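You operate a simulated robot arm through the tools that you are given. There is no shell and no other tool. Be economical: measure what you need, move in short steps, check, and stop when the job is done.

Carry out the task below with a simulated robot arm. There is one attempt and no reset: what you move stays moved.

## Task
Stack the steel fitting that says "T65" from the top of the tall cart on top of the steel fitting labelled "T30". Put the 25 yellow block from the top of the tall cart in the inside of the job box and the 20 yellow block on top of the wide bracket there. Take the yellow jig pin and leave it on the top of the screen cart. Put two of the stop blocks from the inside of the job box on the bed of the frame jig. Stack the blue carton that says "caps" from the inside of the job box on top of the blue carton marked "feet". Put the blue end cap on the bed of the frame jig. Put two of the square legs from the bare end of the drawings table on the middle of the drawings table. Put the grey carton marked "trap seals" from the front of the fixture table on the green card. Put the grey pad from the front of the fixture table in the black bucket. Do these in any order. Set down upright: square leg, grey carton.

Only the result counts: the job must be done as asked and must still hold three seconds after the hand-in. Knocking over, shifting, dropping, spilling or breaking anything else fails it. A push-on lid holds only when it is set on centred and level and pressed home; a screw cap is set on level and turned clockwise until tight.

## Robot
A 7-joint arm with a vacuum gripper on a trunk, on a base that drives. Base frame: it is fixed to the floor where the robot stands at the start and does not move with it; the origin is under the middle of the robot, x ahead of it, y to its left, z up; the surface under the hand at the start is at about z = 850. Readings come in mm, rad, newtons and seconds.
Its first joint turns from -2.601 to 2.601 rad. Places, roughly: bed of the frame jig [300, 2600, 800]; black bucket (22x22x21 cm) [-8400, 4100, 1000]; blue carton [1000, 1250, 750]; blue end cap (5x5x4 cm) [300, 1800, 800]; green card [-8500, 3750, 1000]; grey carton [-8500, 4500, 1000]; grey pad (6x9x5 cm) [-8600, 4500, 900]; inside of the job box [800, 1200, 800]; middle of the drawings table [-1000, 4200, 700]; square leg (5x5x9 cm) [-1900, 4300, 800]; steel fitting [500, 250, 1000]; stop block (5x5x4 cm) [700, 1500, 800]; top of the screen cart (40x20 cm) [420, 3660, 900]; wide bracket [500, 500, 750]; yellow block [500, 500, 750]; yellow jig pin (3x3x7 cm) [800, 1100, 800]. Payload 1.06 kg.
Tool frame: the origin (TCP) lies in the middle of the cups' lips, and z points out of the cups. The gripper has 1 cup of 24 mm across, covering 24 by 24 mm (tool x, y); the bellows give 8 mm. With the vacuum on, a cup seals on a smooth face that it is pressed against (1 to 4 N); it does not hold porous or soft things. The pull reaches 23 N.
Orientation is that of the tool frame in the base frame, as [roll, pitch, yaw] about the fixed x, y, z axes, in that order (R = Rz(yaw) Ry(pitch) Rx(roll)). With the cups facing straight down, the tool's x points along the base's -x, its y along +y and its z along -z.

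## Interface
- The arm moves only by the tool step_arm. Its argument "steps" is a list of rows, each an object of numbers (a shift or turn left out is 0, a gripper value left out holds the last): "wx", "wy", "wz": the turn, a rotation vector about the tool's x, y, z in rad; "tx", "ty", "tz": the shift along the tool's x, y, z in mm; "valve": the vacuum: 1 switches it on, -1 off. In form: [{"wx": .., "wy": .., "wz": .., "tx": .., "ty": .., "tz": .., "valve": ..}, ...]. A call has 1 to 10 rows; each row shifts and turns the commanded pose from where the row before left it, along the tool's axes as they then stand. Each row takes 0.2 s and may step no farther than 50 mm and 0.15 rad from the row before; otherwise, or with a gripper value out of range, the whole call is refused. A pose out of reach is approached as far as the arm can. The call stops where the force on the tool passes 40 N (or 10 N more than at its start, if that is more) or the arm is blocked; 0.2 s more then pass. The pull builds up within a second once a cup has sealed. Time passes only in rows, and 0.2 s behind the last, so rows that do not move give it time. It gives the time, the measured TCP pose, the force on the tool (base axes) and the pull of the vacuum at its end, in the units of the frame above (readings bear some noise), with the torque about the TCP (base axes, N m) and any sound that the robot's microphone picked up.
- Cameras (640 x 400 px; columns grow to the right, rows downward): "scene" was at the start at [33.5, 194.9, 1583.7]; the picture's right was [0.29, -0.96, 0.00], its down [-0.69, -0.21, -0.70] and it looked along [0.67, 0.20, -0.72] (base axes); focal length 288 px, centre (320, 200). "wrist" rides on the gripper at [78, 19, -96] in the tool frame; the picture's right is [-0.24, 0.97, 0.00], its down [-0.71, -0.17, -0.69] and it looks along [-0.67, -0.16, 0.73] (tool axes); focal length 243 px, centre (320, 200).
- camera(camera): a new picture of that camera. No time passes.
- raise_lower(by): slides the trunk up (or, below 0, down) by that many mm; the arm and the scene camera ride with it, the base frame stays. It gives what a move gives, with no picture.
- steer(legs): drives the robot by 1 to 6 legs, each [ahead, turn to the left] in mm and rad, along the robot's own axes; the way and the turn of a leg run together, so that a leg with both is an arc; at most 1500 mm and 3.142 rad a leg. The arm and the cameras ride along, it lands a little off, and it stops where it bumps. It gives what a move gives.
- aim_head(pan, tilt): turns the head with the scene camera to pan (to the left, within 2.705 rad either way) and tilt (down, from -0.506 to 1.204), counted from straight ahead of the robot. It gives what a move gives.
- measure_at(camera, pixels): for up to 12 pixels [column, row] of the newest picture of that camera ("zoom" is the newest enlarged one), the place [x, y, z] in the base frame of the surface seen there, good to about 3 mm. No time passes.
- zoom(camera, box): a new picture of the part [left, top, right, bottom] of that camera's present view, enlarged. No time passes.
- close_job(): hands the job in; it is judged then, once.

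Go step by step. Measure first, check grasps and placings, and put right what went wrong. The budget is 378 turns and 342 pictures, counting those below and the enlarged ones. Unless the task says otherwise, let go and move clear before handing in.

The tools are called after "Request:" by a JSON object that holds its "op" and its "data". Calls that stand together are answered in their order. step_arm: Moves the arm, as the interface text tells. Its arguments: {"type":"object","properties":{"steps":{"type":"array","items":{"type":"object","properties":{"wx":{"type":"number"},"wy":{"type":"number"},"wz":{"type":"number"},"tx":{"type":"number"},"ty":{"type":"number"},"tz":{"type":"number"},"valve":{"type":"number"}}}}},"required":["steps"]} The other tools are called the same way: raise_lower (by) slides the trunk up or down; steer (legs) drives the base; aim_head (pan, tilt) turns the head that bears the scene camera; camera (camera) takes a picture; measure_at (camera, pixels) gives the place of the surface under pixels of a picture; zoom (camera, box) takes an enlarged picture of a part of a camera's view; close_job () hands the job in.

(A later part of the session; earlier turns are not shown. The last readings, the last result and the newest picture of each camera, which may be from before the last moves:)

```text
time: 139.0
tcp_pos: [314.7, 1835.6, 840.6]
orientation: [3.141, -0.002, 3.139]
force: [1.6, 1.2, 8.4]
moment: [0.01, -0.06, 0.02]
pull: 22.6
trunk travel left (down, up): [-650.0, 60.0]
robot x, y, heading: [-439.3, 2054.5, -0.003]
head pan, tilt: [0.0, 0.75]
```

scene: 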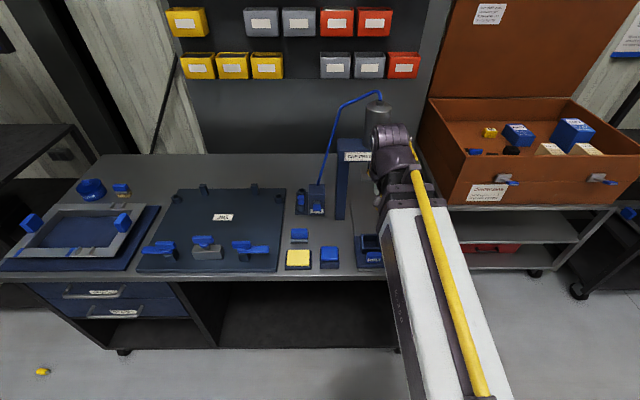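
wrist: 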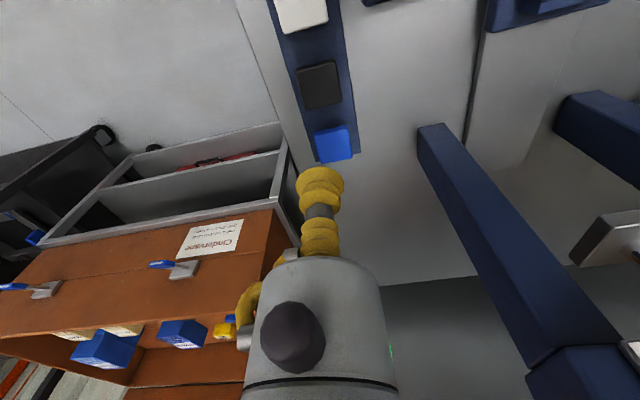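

Sealed. I'll lift, back away from the press and carry the cap over the bed.

Request:
{"op": "step_arm", "data": {"steps": [{"tz": -10}, {"tz": -45}, {"tz": -45}, {"tz": -45}, {"tz": -35}, {"tx": 45}, {"tx": 45}, {"tx": 45}, {"tx": 35}, {}]}}

Request:
{"op": "step_arm", "data": {"steps": [{"ty": 48}, {"ty": 48}, {"ty": 48}, {"ty": 48}, {"ty": 48}, {"ty": 48}, {"ty": 48}, {"ty": 48}, {"ty": 48}, {"ty": 48}]}}

Request:
{"op": "step_arm", "data": {"steps": [{"ty": 45}, {"ty": 45}, {"ty": 35}, {"tx": -40}, {"tx": -40}, {"tx": -35}, {"tz": 40}, {}]}}

Request:
{"op": "camera", "data": {"camera": "wrist"}}

Request:
{"op": "camera", "data": {"camera": "scene"}}

```text
time: 141.2
tcp_pos: [142.4, 1834.6, 1020.9]
orientation: [3.141, 0.0, 3.139]
force: [-1.0, -1.2, 0.7]
moment: [-0.01, 0.01, -0.01]
pull: 22.3
trunk travel left (down, up): [-650.0, 60.0]
robot x, y, heading: [-440.1, 2055.4, -0.01]
head pan, tilt: [0.0, 0.75]
```

```text
time: 143.4
tcp_pos: [145.5, 2316.9, 1020.7]
orientation: [-3.141, -0.001, 3.141]
force: [-0.2, 0.4, -0.2]
moment: [0.02, 0.02, -0.01]
pull: 23.0
trunk travel left (down, up): [-650.0, 60.0]
robot x, y, heading: [-432.2, 2054.4, -0.008]
head pan, tilt: [0.0, 0.75]
```

```text
time: 145.2
tcp_pos: [259.3, 2439.5, 979.4]
orientation: [3.141, -0.001, 3.14]
force: [0.0, 0.2, 0.6]
moment: [0.01, -0.02, -0.01]
pull: 22.8
trunk travel left (down, up): [-650.0, 60.0]
robot x, y, heading: [-437.9, 2053.3, -0.007]
head pan, tilt: [0.0, 0.75]
```

```text
261 pictures are left
```

wrist: 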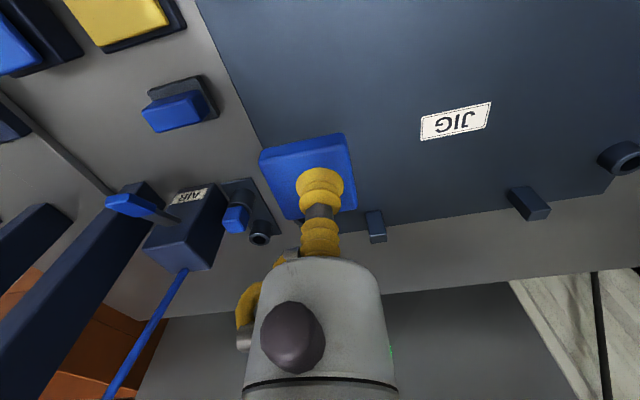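

```text
260 pictures are left
```

scene: 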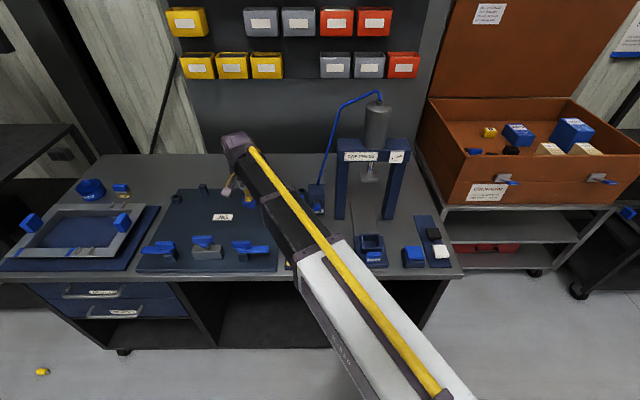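

Spot is clear on the bed. Lowering.

Request:
{"op": "step_arm", "data": {"steps": [{"tz": 40}, {"tz": 40}, {"tz": 30}, {"tz": 5}, {}]}}

Request:
{"op": "step_arm", "data": {"steps": [{"tz": 3}, {"tz": 2}, {}]}}

```text
time: 146.4
tcp_pos: [261.0, 2438.9, 864.5]
orientation: [3.141, -0.001, 3.138]
force: [-1.1, 0.3, 0.5]
moment: [-0.03, 0.02, -0.02]
pull: 23.4
trunk travel left (down, up): [-650.0, 60.0]
robot x, y, heading: [-438.7, 2055.4, -0.009]
head pan, tilt: [0.0, 0.75]
```

```text
time: 147.2
tcp_pos: [260.8, 2440.8, 859.4]
orientation: [3.141, -0.001, 3.14]
force: [0.6, 0.6, -1.2]
moment: [0.02, -0.01, -0.01]
pull: 22.6
trunk travel left (down, up): [-650.0, 60.0]
robot x, y, heading: [-435.7, 2052.4, -0.01]
head pan, tilt: [0.0, 0.75]
```

Request:
{"op": "step_arm", "data": {"steps": [{"tz": 2}, {"tz": 1}, {}]}}

```text
time: 148.0
tcp_pos: [261.2, 2441.1, 856.7]
orientation: [-3.141, -0.001, 3.141]
force: [-0.1, 0.0, -0.6]
moment: [0.03, 0.01, -0.01]
pull: 22.4
trunk travel left (down, up): [-650.0, 60.0]
robot x, y, heading: [-437.6, 2050.0, -0.005]
head pan, tilt: [0.0, 0.75]
```

Request:
{"op": "step_arm", "data": {"steps": [{"tz": 2}, {"tz": 1}, {}]}}

```text
time: 148.8
tcp_pos: [260.6, 2439.7, 854.5]
orientation: [-3.141, 0.001, 3.139]
force: [1.0, 0.3, 6.1]
moment: [-0.02, 0.02, 0.02]
pull: 22.6
trunk travel left (down, up): [-650.0, 60.0]
robot x, y, heading: [-438.7, 2055.3, -0.008]
head pan, tilt: [0.0, 0.75]
```

Contact at 6 N; I'll release, rise and check.

Request:
{"op": "step_arm", "data": {"steps": [{"valve": -1}, {}, {}, {"tz": -5}, {"tz": -45}, {"tz": -45}, {"tz": -45}, {"tz": -45}, {"tx": 40}, {"tx": 40}]}}

Request:
{"op": "camera", "data": {"camera": "wrist"}}

```text
time: 151.0
tcp_pos: [180.2, 2442.3, 1038.9]
orientation: [-3.141, -0.002, 3.139]
force: [0.8, 0.4, 0.5]
moment: [-0.01, 0.01, -0.02]
pull: 0.1
trunk travel left (down, up): [-650.0, 60.0]
robot x, y, heading: [-440.5, 2054.3, -0.005]
head pan, tilt: [0.0, 0.75]
```

```text
259 pictures are left
```

wrist: 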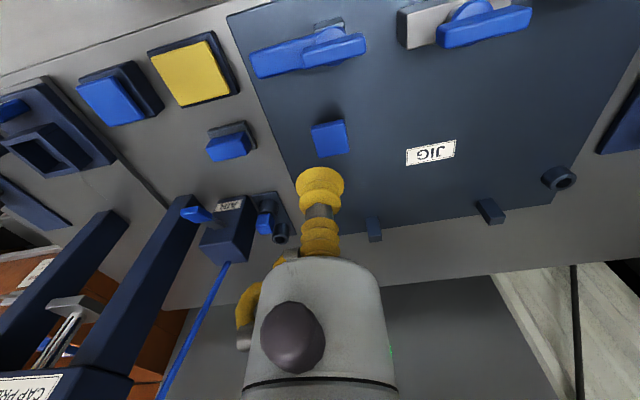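

The cap rests on the bed (pixel (330,138)). Next the stop blocks: retract the arm clear of the press, then drive to the job box.

Request:
{"op": "step_arm", "data": {"steps": [{"tx": 35, "ty": -35}, {"tx": 35, "ty": -35}, {"ty": -48}, {"ty": -48}, {"ty": -48}, {"ty": -48}, {"ty": -48}, {"ty": -48}, {"ty": -30, "tz": -20}, {}]}}

Request:
{"op": "steer", "data": {"legs": [[0, -1.571], [900, 0], [0, 1.571], [556, 0]]}}

Request:
{"op": "camera", "data": {"camera": "wrist"}}

Request:
{"op": "camera", "data": {"camera": "scene"}}

```text
time: 153.2
tcp_pos: [110.2, 2051.9, 1059.4]
orientation: [3.141, -0.003, 3.138]
force: [0.2, -0.7, 0.9]
moment: [0.0, -0.01, 0.01]
pull: 0.1
trunk travel left (down, up): [-650.0, 60.0]
robot x, y, heading: [-438.8, 2053.4, -0.002]
head pan, tilt: [0.0, 0.75]
```

```text
time: 168.4
tcp_pos: [641.1, 1116.1, 1059.8]
orientation: [-3.141, -0.002, 3.107]
force: [-0.5, 0.2, 0.2]
moment: [-0.01, 0.02, -0.04]
pull: 0.1
trunk travel left (down, up): [-650.0, 60.0]
robot x, y, heading: [95.1, 1132.2, -0.043]
head pan, tilt: [0.0, 0.75]
```

```text
258 pictures are left
```

wrist: 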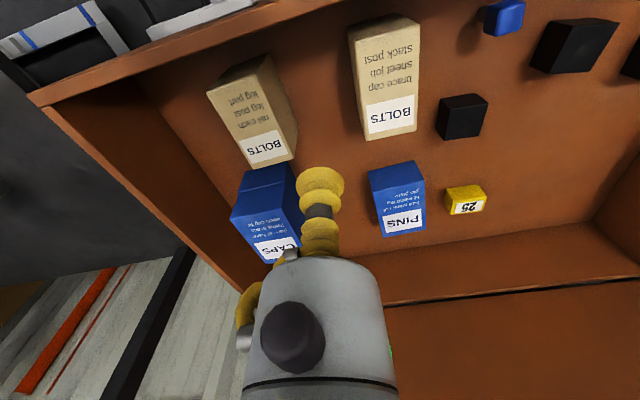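

```text
257 pictures are left
```

scene: 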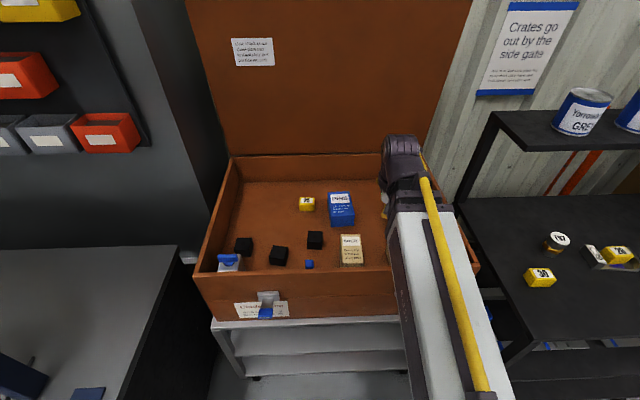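

I'm at the box. I'll move over the nearest stop block at about (775,1300).

Request:
{"op": "step_arm", "data": {"steps": [{"wz": -0.035}, {"tx": -26, "ty": 37}, {"tx": -26, "ty": 37}, {"tx": -26, "ty": 37}, {"tx": -26, "ty": 37}, {"tx": -26, "ty": 37}, {"tz": 45}, {"tz": 45}, {}]}}

Request:
{"op": "camera", "data": {"camera": "wrist"}}

```text
time: 170.4
tcp_pos: [770.2, 1301.1, 970.2]
orientation: [-3.142, -0.001, -3.141]
force: [0.0, -0.2, -0.1]
moment: [0.02, 0.0, 0.03]
pull: 0.1
trunk travel left (down, up): [-650.0, 60.0]
robot x, y, heading: [92.7, 1136.7, -0.04]
head pan, tilt: [0.0, 0.75]
```

```text
256 pictures are left
```

wrist: 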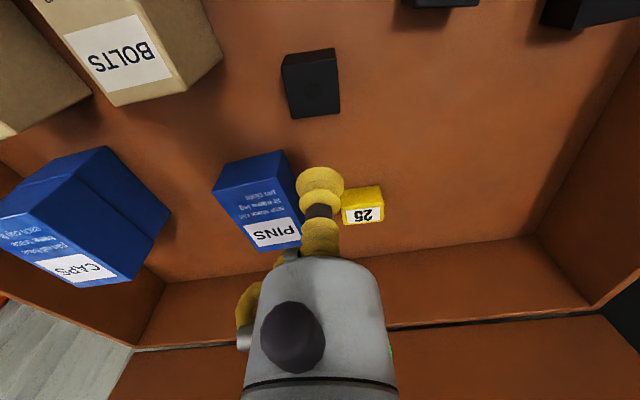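

Request:
{"op": "zoom", "data": {"camera": "wrist", "box": [265, 30, 361, 130]}}

Request:
{"op": "measure_at", "data": {"camera": "wrist", "pixels": [[315, 97], [290, 82], [335, 75], [339, 111], [294, 117], [313, 60]]}}

```text
4.00 times, centred on (313, 80) of wrist
```

zoom: 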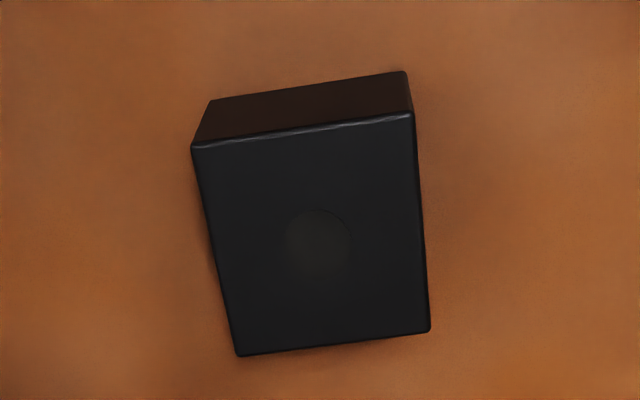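

```text
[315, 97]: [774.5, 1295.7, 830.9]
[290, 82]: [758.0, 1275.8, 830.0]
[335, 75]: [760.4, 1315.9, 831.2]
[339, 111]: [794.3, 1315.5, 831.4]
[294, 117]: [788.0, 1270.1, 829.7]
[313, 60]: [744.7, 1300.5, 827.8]
```

The block has a round mark in its centre at zoom (318,243). I'll measure its true corners first.

Request:
{"op": "measure_at", "data": {"camera": "zoom", "pixels": [[198, 155], [410, 122], [424, 326], [245, 348], [318, 243], [318, 215], [318, 275]]}}

```text
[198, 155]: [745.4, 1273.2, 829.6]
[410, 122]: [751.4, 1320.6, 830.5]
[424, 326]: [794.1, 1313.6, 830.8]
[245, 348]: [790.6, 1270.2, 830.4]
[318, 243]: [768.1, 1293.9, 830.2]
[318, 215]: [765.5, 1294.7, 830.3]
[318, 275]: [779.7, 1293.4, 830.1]
```

Request:
{"op": "step_arm", "data": {"steps": [{"ty": -6, "tz": 45}, {"tz": 45}, {"tz": 35}, {"tz": 10, "valve": 1}, {"tz": 5}, {"tz": 2}, {}, {}, {}]}}

```text
time: 172.4
tcp_pos: [771.2, 1295.7, 828.0]
orientation: [3.141, -0.002, -3.141]
force: [5.2, 0.5, 9.4]
moment: [-0.02, -0.03, -0.06]
pull: 22.9
trunk travel left (down, up): [-650.0, 60.0]
robot x, y, heading: [94.1, 1132.1, -0.04]
head pan, tilt: [0.0, 0.75]
```

Sealed. I'll lift, retract, and drive to face the jig bed from about (-450,2450).

Request:
{"op": "step_arm", "data": {"steps": [{"tz": -10}, {"tz": -45}, {"tz": -45}, {"tz": -45}, {"tz": -45}, {"tz": -45}, {"tx": 40, "ty": -40}, {"tx": 40, "ty": -40}, {"tx": 40, "ty": -40}, {"ty": -40}]}}

Request:
{"op": "steer", "data": {"legs": [[-545, 0], [0, 1.611], [1310, 0], [0, -1.571]]}}

Request:
{"op": "camera", "data": {"camera": "wrist"}}

Request:
{"op": "camera", "data": {"camera": "scene"}}

```text
refused: row 7 steps farther than a row can; nothing moved
```

```text
time: 173.7
tcp_pos: [679.1, 1299.5, 829.3]
orientation: [3.14, 0.01, 3.139]
force: [3.3, -0.4, 3.3]
moment: [0.18, 1.06, 0.05]
pull: 23.1
trunk travel left (down, up): [-650.0, 60.0]
robot x, y, heading: [-2.7, 1138.2, -0.044]
head pan, tilt: [0.0, 0.75]
stopped in leg 1: the force on the tool passed its limit at 110 N (the readings are from after the stop); the commanded pose is now the measured one
```

```text
254 pictures are left
```

wrist: 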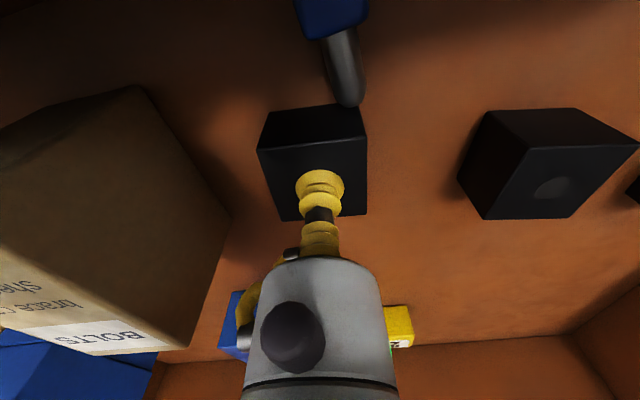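

```text
253 pictures are left
```

scene: 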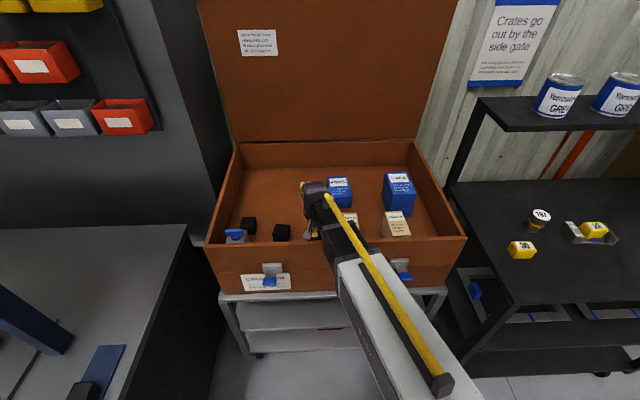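

The arm call was refused (row too long) while the drive ran, so the block got dragged about 90 mm and touched the blue-headed pin at wrist (335,60). I'll stop and inspect before anything else.

Request:
{"op": "zoom", "data": {"camera": "wrist", "box": [240, 0, 440, 125]}}

Request:
{"op": "measure_at", "data": {"camera": "wrist", "pixels": [[330, 10], [345, 60], [350, 95], [345, 40], [310, 125], [265, 145], [362, 145], [250, 60], [400, 60]]}}

Request:
{"op": "zoom", "data": {"camera": "scene", "box": [200, 180, 400, 290]}}

```text
3.20 times, centred on (340, 62) of wrist
```

zoom: 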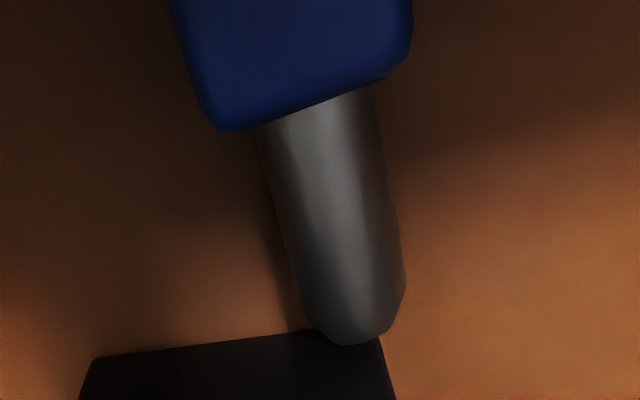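

```text
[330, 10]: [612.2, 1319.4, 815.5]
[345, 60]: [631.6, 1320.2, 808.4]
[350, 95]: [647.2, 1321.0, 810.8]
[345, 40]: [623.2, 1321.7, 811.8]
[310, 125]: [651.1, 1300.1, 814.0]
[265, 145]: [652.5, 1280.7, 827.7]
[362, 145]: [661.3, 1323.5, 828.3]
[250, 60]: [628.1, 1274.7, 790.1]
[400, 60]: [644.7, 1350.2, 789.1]
```

```text
3.20 times, centred on (300, 235) of scene
```

zoom: 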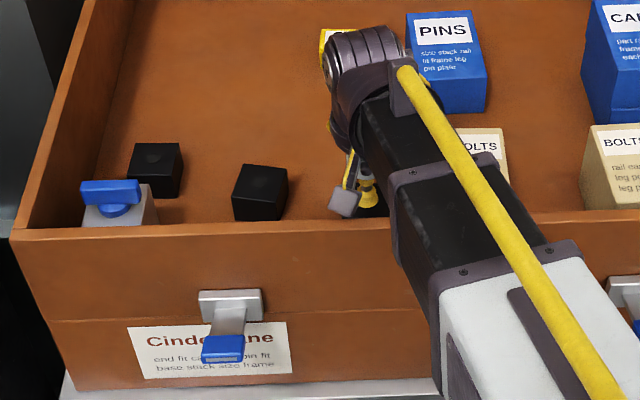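

The blue-headed pin, which stood at about (645,1325), now lies on its side between the block and the front wall. I'll lift the block straight up, deliver it, then come back and stand the pin up again.

Request:
{"op": "step_arm", "data": {"steps": [{"tz": -5}, {"tz": -10}, {"tz": -30}, {"tz": -40}, {"tz": -40}, {"tz": -40}, {}]}}

Request:
{"op": "camera", "data": {"camera": "wrist"}}

Request:
{"op": "camera", "data": {"camera": "scene"}}

```text
time: 175.3
tcp_pos: [677.3, 1297.8, 994.1]
orientation: [3.14, 0.008, 3.138]
force: [0.0, 0.5, -3.5]
moment: [-0.02, -0.03, -0.03]
pull: 22.8
trunk travel left (down, up): [-650.0, 60.0]
robot x, y, heading: [-0.6, 1139.8, -0.046]
head pan, tilt: [0.0, 0.75]
```

```text
250 pictures are left
```

wrist: 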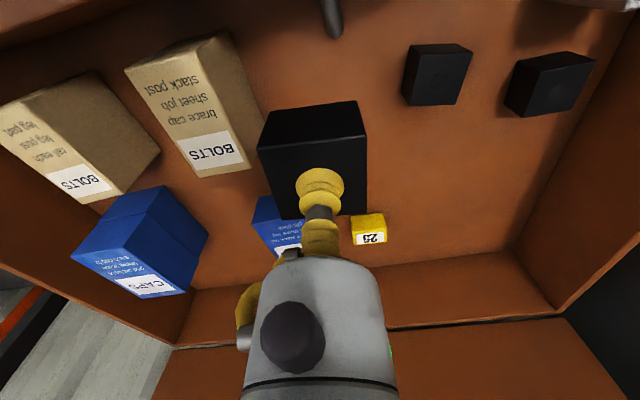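

```text
249 pictures are left
```

scene: 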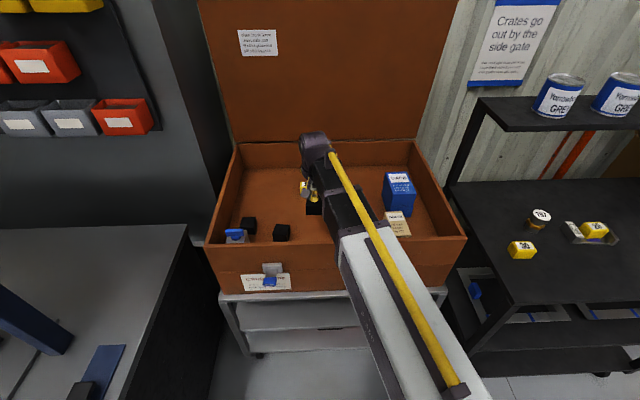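

Request:
{"op": "step_arm", "data": {"steps": [{"tz": -40}, {"tz": -30}, {"tx": 25, "ty": -35}, {"tx": 25, "ty": -35}, {"tx": 25, "ty": -35}, {"tx": 25, "ty": -35}, {}]}}

```text
time: 176.9
tcp_pos: [576.9, 1158.7, 1061.5]
orientation: [3.141, 0.01, 3.137]
force: [0.3, -0.2, -4.0]
moment: [-0.01, 0.01, 0.02]
pull: 23.1
trunk travel left (down, up): [-650.0, 60.0]
robot x, y, heading: [-4.2, 1138.4, -0.038]
head pan, tilt: [0.0, 0.75]
```

Arm is high and retracted with the block held. Now I'll drive to the bed.

Request:
{"op": "steer", "data": {"legs": [[-450, 0], [0, 1.611], [1310, 0], [0, -1.571]]}}

Request:
{"op": "camera", "data": {"camera": "wrist"}}

Request:
{"op": "camera", "data": {"camera": "scene"}}

```text
time: 193.5
tcp_pos: [142.7, 2520.1, 1062.7]
orientation: [3.138, 0.009, -3.103]
force: [0.0, 0.0, -4.0]
moment: [-0.02, -0.04, -0.02]
pull: 22.4
trunk travel left (down, up): [-650.0, 60.0]
robot x, y, heading: [-435.8, 2479.6, -0.004]
head pan, tilt: [0.0, 0.75]
```

```text
248 pictures are left
```

wrist: 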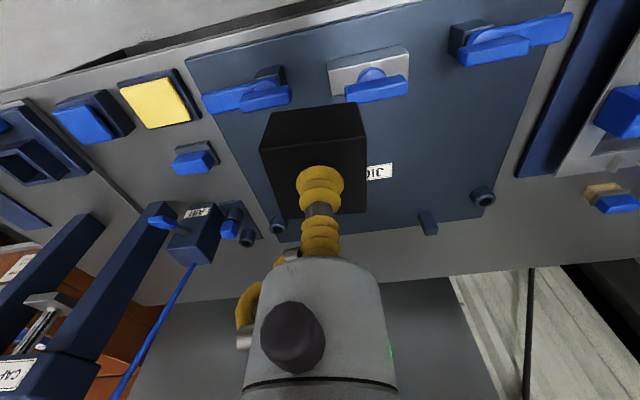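

```text
247 pictures are left
```

scene: 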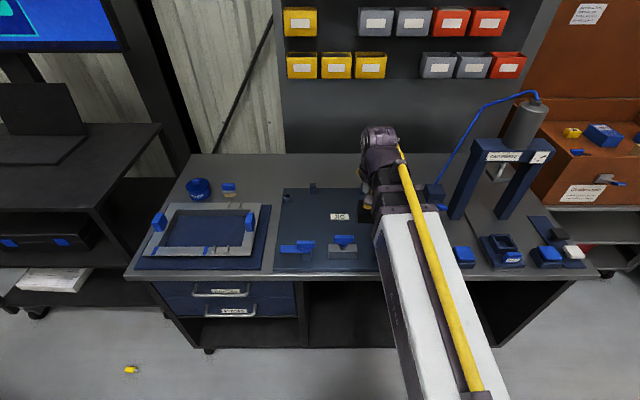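

I'll move over the bed to (260,2660) and lower.

Request:
{"op": "step_arm", "data": {"steps": [{"wz": 0.038, "wy": 0.009}, {"tx": -23, "ty": 35}, {"tx": -23, "ty": 35}, {"tx": -23, "ty": 35}, {"tx": -24, "ty": 35}, {"tx": -24, "tz": 30}, {"tz": 40}, {"tz": 40}, {"tz": 40}, {"tz": 40}]}}

Request:
{"op": "camera", "data": {"camera": "wrist"}}

```text
time: 195.7
tcp_pos: [262.3, 2660.3, 870.2]
orientation: [3.14, 0.0, 3.139]
force: [-1.2, 0.4, -3.3]
moment: [0.01, -0.01, 0.0]
pull: 22.9
trunk travel left (down, up): [-650.0, 60.0]
robot x, y, heading: [-436.5, 2476.5, -0.002]
head pan, tilt: [0.0, 0.75]
```

```text
246 pictures are left
```

wrist: 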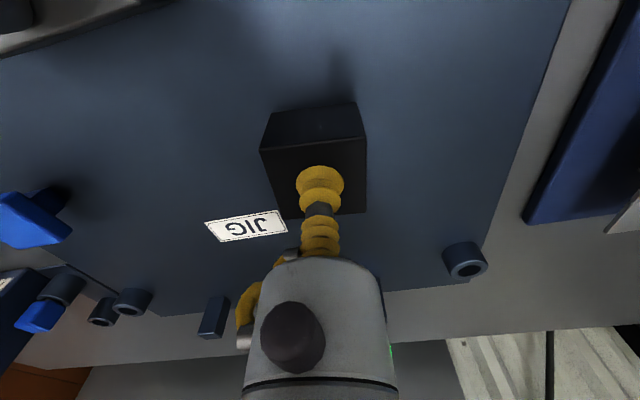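

Request:
{"op": "step_arm", "data": {"steps": [{"tz": 8}, {"tz": 3}, {"tz": 1.5}, {}]}}

```text
time: 196.7
tcp_pos: [260.5, 2662.1, 859.8]
orientation: [3.141, 0.002, 3.14]
force: [1.7, 1.2, 8.9]
moment: [-0.05, -0.05, -0.03]
pull: 23.1
trunk travel left (down, up): [-650.0, 60.0]
robot x, y, heading: [-435.7, 2474.4, -0.004]
head pan, tilt: [0.0, 0.75]
```

Request:
{"op": "step_arm", "data": {"steps": [{"valve": -1}, {}, {}, {"tz": -5}, {"tz": -45}, {"tz": -45}, {"tz": -45}, {"tz": -45}, {"tx": 40}, {"tx": 40}]}}

Request:
{"op": "camera", "data": {"camera": "wrist"}}

Request:
{"op": "zoom", "data": {"camera": "scene", "box": [110, 150, 470, 390]}}

```text
time: 198.9
tcp_pos: [178.9, 2661.3, 1045.6]
orientation: [3.138, 0.0, 3.139]
force: [0.5, 0.3, -0.4]
moment: [0.01, -0.05, 0.04]
pull: 0.0
trunk travel left (down, up): [-650.0, 60.0]
robot x, y, heading: [-434.1, 2478.4, -0.004]
head pan, tilt: [0.0, 0.75]
```

```text
245 pictures are left
```

wrist: 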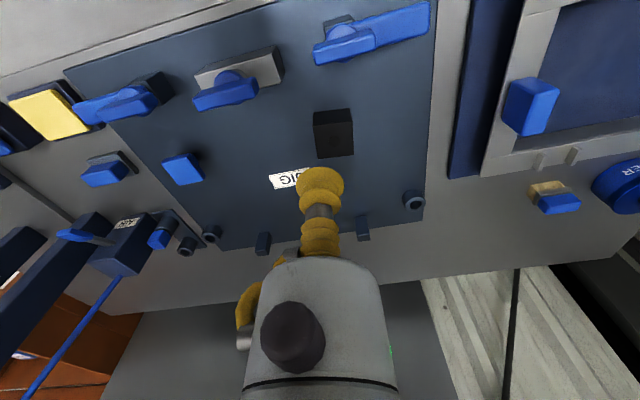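

```text
1.67 times, centred on (290, 270) of scene
```

zoom: 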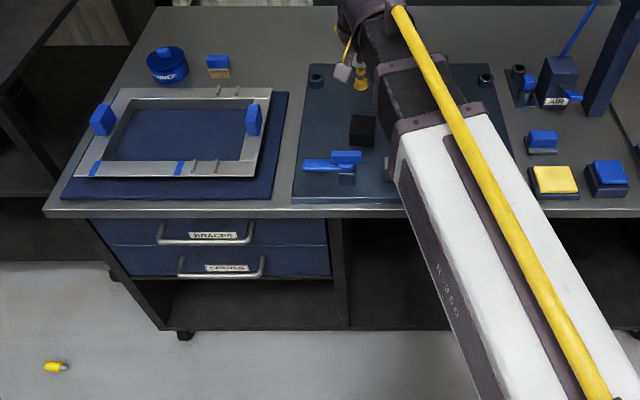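

Block and cap are on the bed. Next the yellow pin on the floor at (67,3566): retract, then drive to about (-620,3450) facing +x.

Request:
{"op": "step_arm", "data": {"steps": [{"tx": 15, "ty": -45}, {"tx": 15, "ty": -45}, {"tx": 15, "ty": -45}, {"ty": -45}, {}]}}

Request:
{"op": "steer", "data": {"legs": [[0, 1.765], [988, 0], [0, -1.765]]}}

Request:
{"op": "aim_head", "data": {"pan": 0.1, "tilt": 0.9}}

Request:
{"op": "camera", "data": {"camera": "scene"}}

```text
time: 200.1
tcp_pos: [136.7, 2480.2, 1040.6]
orientation: [3.138, 0.001, 3.141]
force: [0.7, 0.6, 0.0]
moment: [0.01, 0.01, -0.02]
pull: 0.0
trunk travel left (down, up): [-650.0, 60.0]
robot x, y, heading: [-437.2, 2474.9, 0.001]
head pan, tilt: [0.0, 0.75]
```

```text
time: 213.8
tcp_pos: [-49.9, 3467.2, 1042.8]
orientation: [3.14, 0.0, -3.13]
force: [0.6, -1.3, 0.1]
moment: [0.0, -0.03, 0.0]
pull: 0.0
trunk travel left (down, up): [-650.0, 60.0]
robot x, y, heading: [-620.1, 3453.3, 0.011]
head pan, tilt: [0.0, 0.75]
```

```text
time: 214.5
tcp_pos: [-49.4, 3467.1, 1042.6]
orientation: [3.14, 0.0, -3.129]
force: [-0.2, -0.1, -0.4]
moment: [0.02, 0.0, -0.05]
pull: 0.1
trunk travel left (down, up): [-650.0, 60.0]
robot x, y, heading: [-621.8, 3457.0, 0.016]
head pan, tilt: [0.099, 0.901]
```

```text
243 pictures are left
```

scene: 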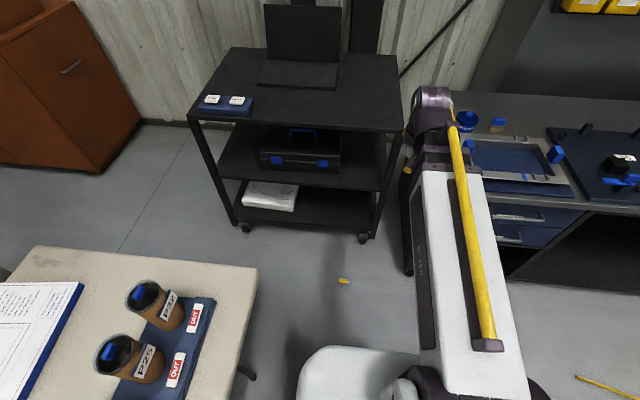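

The pin shows at (344,281). Measuring it and the cart top.

Request:
{"op": "zoom", "data": {"camera": "scene", "box": [320, 262, 368, 298]}}

Request:
{"op": "measure_at", "data": {"camera": "scene", "pixels": [[344, 281], [223, 105], [248, 108], [300, 110], [370, 110], [395, 128], [190, 110], [340, 100], [360, 235], [246, 225], [255, 275], [248, 370]]}}

```text
11.11 times, centred on (344, 280) of scene
```

zoom: 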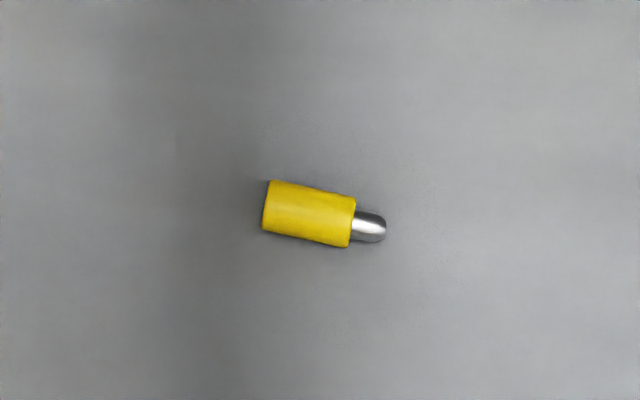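

```text
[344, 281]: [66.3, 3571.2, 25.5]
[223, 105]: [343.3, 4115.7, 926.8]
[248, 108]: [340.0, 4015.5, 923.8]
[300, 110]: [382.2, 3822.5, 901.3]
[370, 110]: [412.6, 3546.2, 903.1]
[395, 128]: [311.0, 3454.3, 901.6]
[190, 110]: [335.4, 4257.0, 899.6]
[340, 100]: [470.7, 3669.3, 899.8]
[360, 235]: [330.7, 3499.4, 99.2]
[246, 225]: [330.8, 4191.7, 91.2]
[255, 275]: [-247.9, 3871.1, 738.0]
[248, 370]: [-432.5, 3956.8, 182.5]
```

Request:
{"op": "measure_at", "data": {"camera": "zoom", "pixels": [[275, 205], [310, 213], [345, 220], [372, 226], [310, 190], [310, 235], [200, 213], [450, 213]]}}

Request:
{"op": "raise_lower", "data": {"by": -550}}

Request:
{"op": "camera", "data": {"camera": "wrist"}}

```text
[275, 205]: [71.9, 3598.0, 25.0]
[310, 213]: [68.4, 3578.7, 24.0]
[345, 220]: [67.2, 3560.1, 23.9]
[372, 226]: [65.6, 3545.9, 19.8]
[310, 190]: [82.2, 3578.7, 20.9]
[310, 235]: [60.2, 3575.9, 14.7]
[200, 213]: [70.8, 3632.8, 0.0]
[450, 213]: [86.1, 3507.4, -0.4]
```

```text
refused: -550 is not a number from -400 to 400
```

```text
241 pictures are left
```

wrist: 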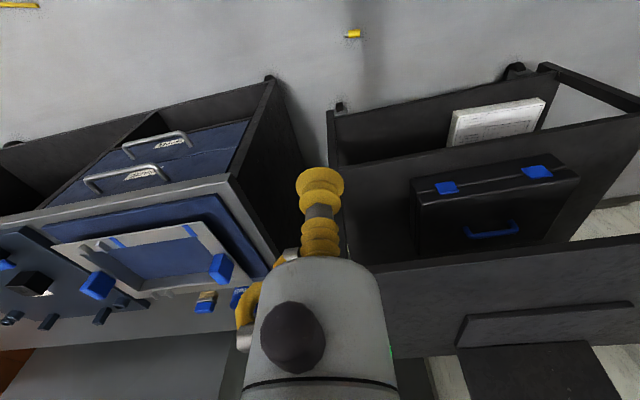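

I'll move above the pin first, then lower the trunk in two steps.

Request:
{"op": "step_arm", "data": {"steps": [{"wz": 0.013, "tx": -30, "ty": 28}, {"tx": -30, "ty": 28}, {"tx": -30, "ty": 28}, {"tx": -28, "ty": 27}, {}]}}

Request:
{"op": "raise_lower", "data": {"by": -400}}

Request:
{"op": "raise_lower", "data": {"by": -230}}

Request:
{"op": "camera", "data": {"camera": "wrist"}}

```text
time: 215.7
tcp_pos: [67.5, 3580.3, 1041.7]
orientation: [3.14, 0.0, -3.14]
force: [0.4, -0.4, -0.8]
moment: [0.01, 0.01, 0.0]
pull: 0.1
trunk travel left (down, up): [-650.0, 60.0]
robot x, y, heading: [-622.8, 3456.3, 0.013]
head pan, tilt: [0.099, 0.901]
```

```text
time: 219.5
tcp_pos: [67.5, 3580.1, 642.8]
orientation: [3.14, 0.0, -3.14]
force: [-0.2, 0.1, 0.0]
moment: [0.0, 0.01, 0.0]
pull: 0.0
trunk travel left (down, up): [-250.0, 460.0]
robot x, y, heading: [-623.9, 3451.7, 0.013]
head pan, tilt: [0.099, 0.901]
```

```text
time: 221.9
tcp_pos: [68.3, 3578.5, 411.4]
orientation: [3.139, 0.001, 3.141]
force: [0.0, 0.6, 0.0]
moment: [0.02, 0.01, 0.01]
pull: 0.1
trunk travel left (down, up): [-20.0, 690.0]
robot x, y, heading: [-620.7, 3455.4, 0.013]
head pan, tilt: [0.099, 0.901]
```

```text
240 pictures are left
```

wrist: 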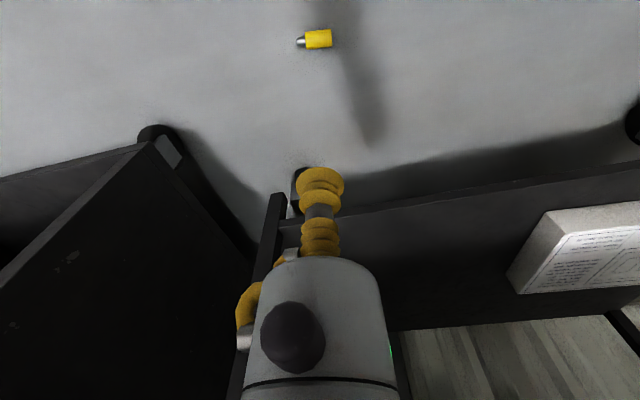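

Request:
{"op": "step_arm", "data": {"steps": [{"tz": 45}, {"tz": 45}, {"tz": 45}, {"tz": 45}, {"tz": 45}, {"tz": 40}, {"tz": 30}, {}]}}

Request:
{"op": "camera", "data": {"camera": "wrist"}}

Request:
{"op": "zoom", "data": {"camera": "wrist", "box": [250, 60, 390, 180]}}

```text
time: 223.7
tcp_pos: [66.0, 3580.2, 115.6]
orientation: [3.139, -0.001, -3.141]
force: [-0.5, -0.5, 0.6]
moment: [-0.01, -0.02, 0.0]
pull: 0.0
trunk travel left (down, up): [-20.0, 690.0]
robot x, y, heading: [-620.6, 3454.7, 0.013]
head pan, tilt: [0.099, 0.901]
```

```text
239 pictures are left
```

wrist: 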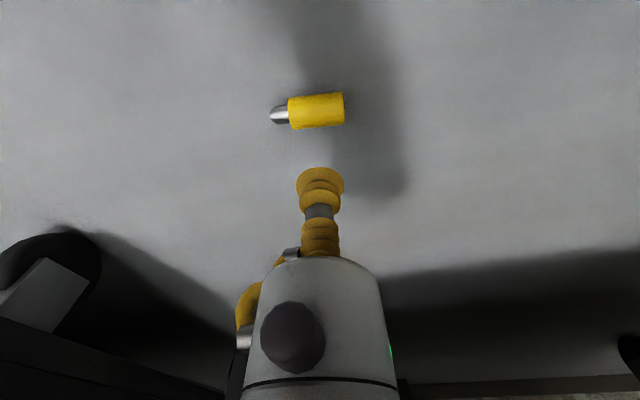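

```text
3.33 times, centred on (320, 120) of wrist
```

zoom: 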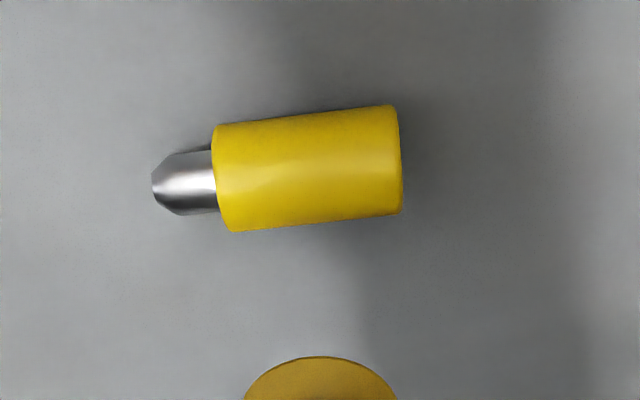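

Request:
{"op": "measure_at", "data": {"camera": "zoom", "pixels": [[310, 125], [310, 145], [310, 165], [310, 185], [310, 205], [310, 218], [220, 175], [398, 160], [235, 190], [385, 175]]}}

```text
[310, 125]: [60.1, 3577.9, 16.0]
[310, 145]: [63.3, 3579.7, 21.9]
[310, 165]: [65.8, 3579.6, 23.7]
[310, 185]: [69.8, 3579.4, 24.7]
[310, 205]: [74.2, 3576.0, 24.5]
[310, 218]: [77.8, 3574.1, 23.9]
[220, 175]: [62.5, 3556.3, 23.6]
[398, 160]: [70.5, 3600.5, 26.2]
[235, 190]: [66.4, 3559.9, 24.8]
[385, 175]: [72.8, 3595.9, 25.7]
```

The head's ridge is at (72,3578), z 25. I'll press the cup on it with vacuum on.

Request:
{"op": "step_arm", "data": {"steps": [{"tx": -6, "ty": -2, "tz": 45}, {"tz": 35, "valve": 1}, {"tz": 10}, {"tz": 3}, {"tz": 3}, {}, {}]}}

```text
time: 225.3
tcp_pos: [73.4, 3578.7, 21.5]
orientation: [3.14, 0.0, -3.141]
force: [0.3, 0.4, 3.7]
moment: [-0.02, 0.0, 0.03]
pull: 0.1
trunk travel left (down, up): [-20.0, 690.0]
robot x, y, heading: [-620.3, 3453.7, 0.02]
head pan, tilt: [0.099, 0.901]
```

Request:
{"op": "step_arm", "data": {"steps": [{"tz": 2}, {}, {"tz": 2}, {}, {}, {}]}}

```text
time: 226.7
tcp_pos: [73.4, 3578.3, 17.7]
orientation: [3.141, 0.001, -3.141]
force: [-0.5, 1.5, 6.7]
moment: [-0.05, 0.0, 0.0]
pull: 0.1
trunk travel left (down, up): [-20.0, 690.0]
robot x, y, heading: [-622.1, 3452.7, 0.009]
head pan, tilt: [0.099, 0.901]
```

Request:
{"op": "step_arm", "data": {"steps": [{"tz": 2}, {}, {"tz": 2}, {}, {}, {}]}}

```text
time: 228.1
tcp_pos: [74.9, 3576.8, 15.2]
orientation: [3.136, 0.006, 3.14]
force: [-0.3, 1.0, 26.7]
moment: [0.02, 0.01, 0.04]
pull: 0.1
trunk travel left (down, up): [-20.0, 690.0]
robot x, y, heading: [-620.9, 3454.5, 0.015]
head pan, tilt: [0.099, 0.901]
stopped in row 6: the force on the tool passed its limit at 41 N (the readings are from after the stop); the commanded pose is now the measured one
```

The cup cannot seal on the round side (26 N, no pull). I'll need its flat end: my plan is to prop the head up by laying a stop block on its tip later. For now I'll lift clear and return the trunk up.

Request:
{"op": "step_arm", "data": {"steps": [{"valve": -1, "tz": -5}, {"tz": -40}, {"tz": -45}, {"tz": -45}, {"tz": -45}, {"tz": -45}, {"tz": -45}, {"tz": -45}, {}]}}

Request:
{"op": "camera", "data": {"camera": "wrist"}}

Request:
{"op": "raise_lower", "data": {"by": 400}}

Request:
{"op": "raise_lower", "data": {"by": 230}}

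```text
time: 230.1
tcp_pos: [73.7, 3577.8, 328.7]
orientation: [3.137, -0.001, -3.141]
force: [-0.2, 0.1, -1.2]
moment: [0.02, -0.01, 0.0]
pull: 0.1
trunk travel left (down, up): [-20.0, 690.0]
robot x, y, heading: [-622.7, 3457.4, 0.019]
head pan, tilt: [0.099, 0.901]
```

```text
237 pictures are left
```

wrist: 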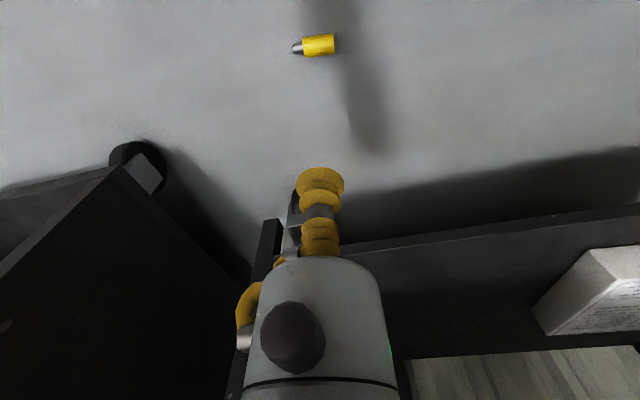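

```text
time: 233.9
tcp_pos: [73.5, 3577.9, 728.5]
orientation: [3.14, -0.002, 3.141]
force: [-0.4, 0.4, 0.8]
moment: [-0.02, 0.02, 0.02]
pull: 0.1
trunk travel left (down, up): [-420.0, 290.0]
robot x, y, heading: [-621.2, 3454.5, 0.014]
head pan, tilt: [0.099, 0.901]
```

```text
time: 236.3
tcp_pos: [74.2, 3577.0, 959.0]
orientation: [3.139, 0.001, 3.141]
force: [0.1, -0.7, 0.0]
moment: [-0.01, 0.0, 0.01]
pull: 0.1
trunk travel left (down, up): [-650.0, 60.0]
robot x, y, heading: [-622.8, 3455.8, 0.014]
head pan, tilt: [0.099, 0.901]
```

While here, I'll do the square legs: raise and retract the arm, back along the drawings table to about (-1450,3445), and turn to face it.

Request:
{"op": "step_arm", "data": {"steps": [{"tz": -45}, {"tz": -45}, {"tx": 40, "ty": -28}, {"tx": 40, "ty": -28}, {"tx": 40, "ty": -28}, {"tx": 15, "ty": -28}, {}]}}

```text
time: 237.9
tcp_pos: [-59.5, 3465.5, 1047.3]
orientation: [3.139, -0.001, 3.14]
force: [-0.7, -0.7, 0.2]
moment: [0.0, -0.01, 0.01]
pull: 0.0
trunk travel left (down, up): [-650.0, 60.0]
robot x, y, heading: [-621.1, 3453.4, 0.012]
head pan, tilt: [0.099, 0.901]
```

Request:
{"op": "steer", "data": {"legs": [[-830, 0], [0, 1.557]]}}

Request:
{"op": "aim_head", "data": {"pan": 0.0, "tilt": 0.7}}

Request:
{"op": "camera", "data": {"camera": "scene"}}

```text
time: 246.2
tcp_pos: [-1464.9, 4002.6, 1047.2]
orientation: [3.139, -0.001, -1.569]
force: [-0.4, -0.1, -0.5]
moment: [0.01, 0.02, 0.01]
pull: 0.2
trunk travel left (down, up): [-650.0, 60.0]
robot x, y, heading: [-1457.1, 3441.8, 1.587]
head pan, tilt: [0.099, 0.901]
```

```text
time: 246.9
tcp_pos: [-1464.9, 4003.0, 1046.8]
orientation: [3.14, 0.0, -1.57]
force: [-0.3, -0.2, -0.1]
moment: [0.01, 0.03, -0.02]
pull: 0.0
trunk travel left (down, up): [-650.0, 60.0]
robot x, y, heading: [-1452.2, 3440.3, 1.582]
head pan, tilt: [0.0, 0.7]
```

```text
236 pictures are left
```

scene: 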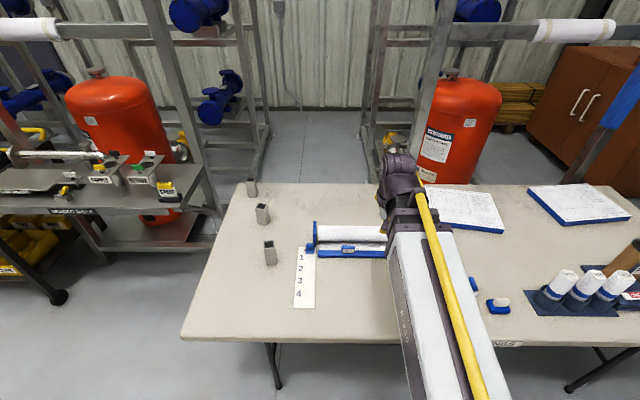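

Request:
{"op": "zoom", "data": {"camera": "scene", "box": [230, 165, 330, 275]}}

Request:
{"op": "measure_at", "data": {"camera": "scene", "pixels": [[270, 241], [263, 206], [251, 182], [270, 263], [300, 280], [350, 300], [480, 305], [450, 260], [520, 255], [470, 240], [370, 250], [440, 320]]}}

Request:
{"op": "camera", "data": {"camera": "wrist"}}

```text
3.64 times, centred on (280, 220) of scene
```

zoom: 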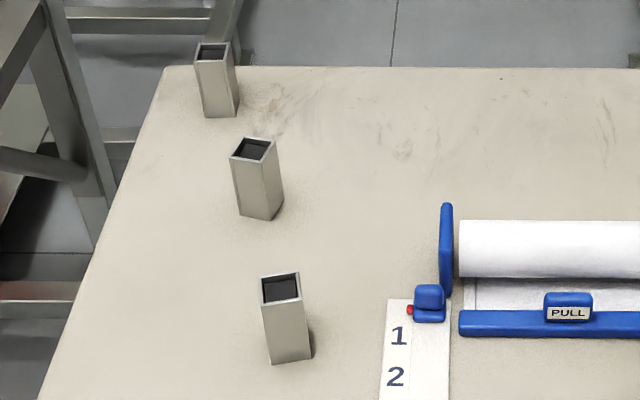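

```text
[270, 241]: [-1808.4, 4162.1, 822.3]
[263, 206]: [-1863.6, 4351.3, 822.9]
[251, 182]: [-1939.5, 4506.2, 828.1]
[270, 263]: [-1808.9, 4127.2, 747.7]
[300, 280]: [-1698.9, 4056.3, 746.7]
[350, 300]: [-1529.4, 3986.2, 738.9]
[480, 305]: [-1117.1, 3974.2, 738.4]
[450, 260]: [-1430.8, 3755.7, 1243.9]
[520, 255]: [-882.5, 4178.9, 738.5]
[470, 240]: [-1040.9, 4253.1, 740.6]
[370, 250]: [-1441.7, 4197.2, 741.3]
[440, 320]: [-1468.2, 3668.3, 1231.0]
```

```text
234 pictures are left
```

wrist: 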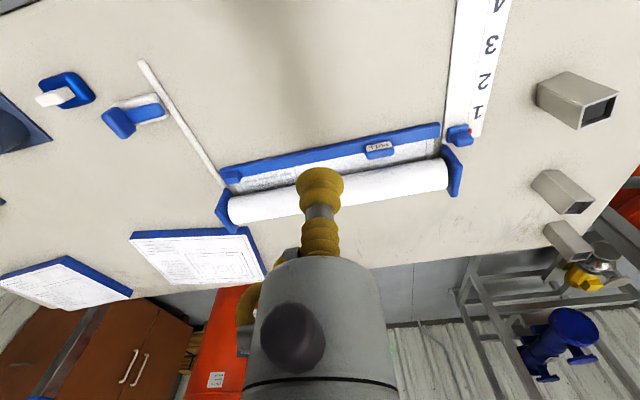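

The legs look like square tubes. I'll check whether the dark tops are open by measuring inside versus the rims.

Request:
{"op": "zoom", "data": {"camera": "scene", "box": [250, 195, 300, 275]}}

Request:
{"op": "measure_at", "data": {"camera": "scene", "pixels": [[268.5, 244.5], [272, 243.5], [266, 246], [264.5, 241.5], [262, 206], [265, 208]]}}

Request:
{"op": "zoom", "data": {"camera": "wrist", "box": [500, 50, 640, 150]}}

```text
5.00 times, centred on (275, 235) of scene
```

zoom: 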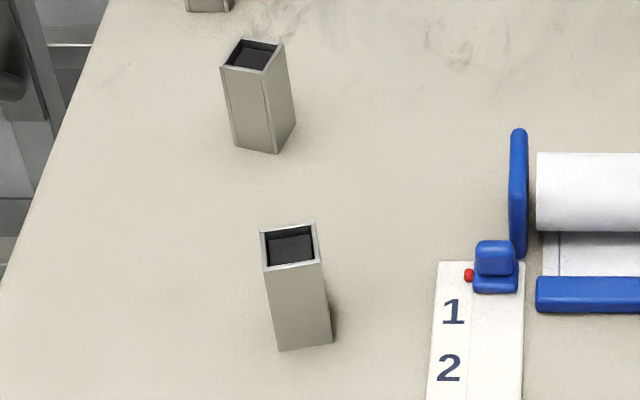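

```text
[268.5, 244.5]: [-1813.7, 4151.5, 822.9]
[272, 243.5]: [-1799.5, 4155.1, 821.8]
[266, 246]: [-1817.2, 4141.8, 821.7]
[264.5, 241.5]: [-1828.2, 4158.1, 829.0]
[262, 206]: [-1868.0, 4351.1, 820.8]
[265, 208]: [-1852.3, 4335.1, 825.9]
```

```text
4.00 times, centred on (570, 100) of wrist
```

zoom: 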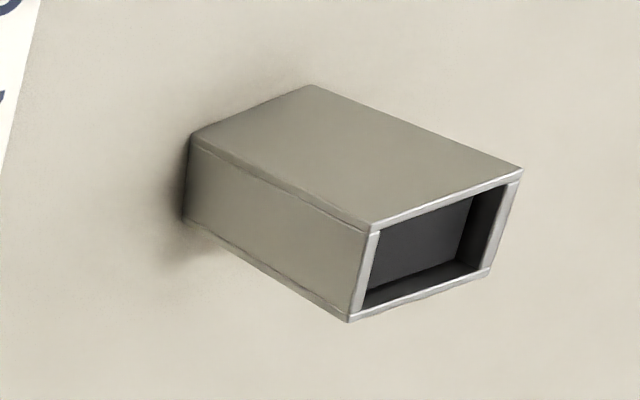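

The dark plug sits about 7 mm below the rim (z 822 vs 829) and is wide enough for the cup. I'll move over the nearest leg at (-1811,4150) and look.

Request:
{"op": "step_arm", "data": {"steps": [{"tx": -18, "ty": 43, "tz": 12}, {"tx": -18, "ty": 43, "tz": 12}, {"tx": -18, "ty": 43, "tz": 12}, {"tx": -18, "ty": 43, "tz": 12}, {"tx": -18, "ty": 43, "tz": 12}, {"tx": -18, "ty": 43, "tz": 12}, {"tx": -18, "ty": 43, "tz": 12}, {"tx": -18, "ty": 43, "tz": 12}, {}]}}

Request:
{"op": "camera", "data": {"camera": "wrist"}}

Request:
{"op": "zoom", "data": {"camera": "wrist", "box": [260, 60, 380, 160]}}

```text
time: 248.9
tcp_pos: [-1810.8, 4147.6, 952.7]
orientation: [3.139, 0.0, -1.571]
force: [0.0, -0.3, 0.2]
moment: [0.0, -0.04, 0.01]
pull: 0.0
trunk travel left (down, up): [-650.0, 60.0]
robot x, y, heading: [-1454.0, 3440.2, 1.584]
head pan, tilt: [0.0, 0.7]
```

```text
231 pictures are left
```

wrist: 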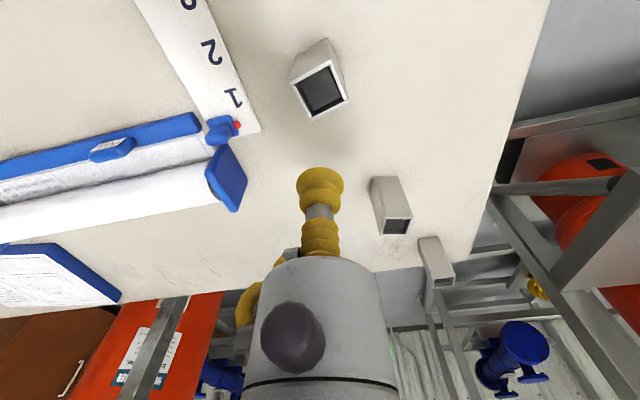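

```text
4.00 times, centred on (320, 110) of wrist
```

zoom: 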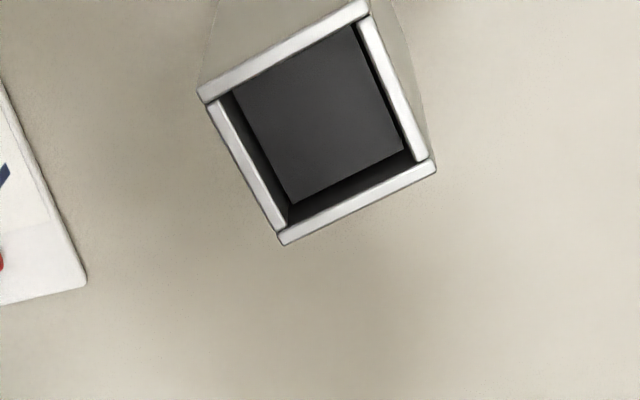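

Request:
{"op": "measure_at", "data": {"camera": "zoom", "pixels": [[205, 97], [365, 8], [430, 165], [283, 238], [320, 112], [240, 100], [350, 40], [395, 145], [300, 190]]}}

```text
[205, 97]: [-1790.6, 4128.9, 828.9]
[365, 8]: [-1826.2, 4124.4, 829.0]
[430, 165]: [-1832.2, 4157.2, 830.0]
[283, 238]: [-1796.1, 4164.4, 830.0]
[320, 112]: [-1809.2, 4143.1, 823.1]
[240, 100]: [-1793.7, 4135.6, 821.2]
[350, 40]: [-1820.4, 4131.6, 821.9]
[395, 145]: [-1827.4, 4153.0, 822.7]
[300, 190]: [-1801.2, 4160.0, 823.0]
```

Rim centre is (-1811,4144), inner opening about 29 mm. I'll centre exactly and descend to just above the rim.

Request:
{"op": "step_arm", "data": {"steps": [{"tx": 3.8, "ty": 0.3, "tz": 40}, {"tz": 40}, {"tz": 28}, {}, {}]}}

Request:
{"op": "zoom", "data": {"camera": "wrist", "box": [240, 80, 400, 220]}}

Request:
{"op": "zoom", "data": {"camera": "scene", "box": [240, 180, 320, 280]}}

```text
time: 250.1
tcp_pos: [-1810.7, 4143.2, 844.5]
orientation: [3.138, 0.0, -1.57]
force: [0.1, -0.8, 0.2]
moment: [0.0, 0.03, -0.02]
pull: 0.0
trunk travel left (down, up): [-650.0, 60.0]
robot x, y, heading: [-1451.2, 3441.6, 1.58]
head pan, tilt: [0.0, 0.7]
```

```text
2.86 times, centred on (320, 150) of wrist
```

zoom: 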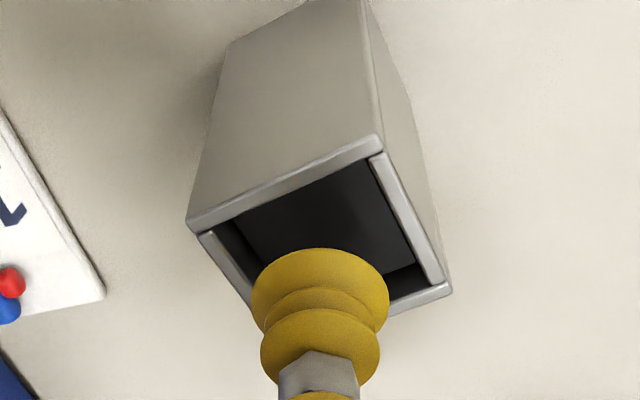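

```text
4.00 times, centred on (280, 230) of scene
```

zoom: 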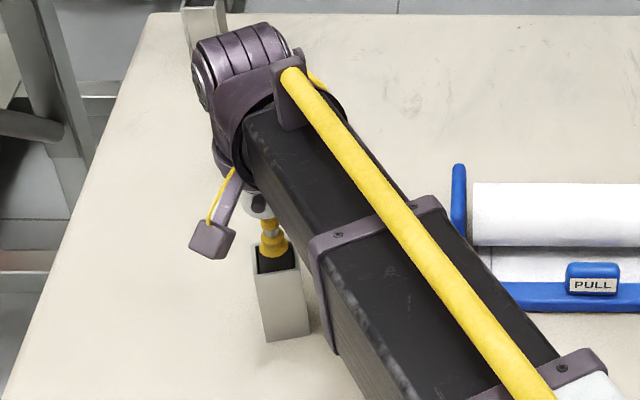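

Request:
{"op": "step_arm", "data": {"steps": [{"tz": 10, "valve": 1}, {"tz": 6}, {"tz": 4}, {"tz": 2}, {}, {}, {}]}}

```text
time: 251.7
tcp_pos: [-1810.9, 4142.9, 822.7]
orientation: [3.139, 0.0, -1.571]
force: [-0.2, -0.5, 0.3]
moment: [0.02, 0.0, 0.0]
pull: 22.7
trunk travel left (down, up): [-650.0, 60.0]
robot x, y, heading: [-1453.7, 3442.2, 1.583]
head pan, tilt: [0.0, 0.7]
```

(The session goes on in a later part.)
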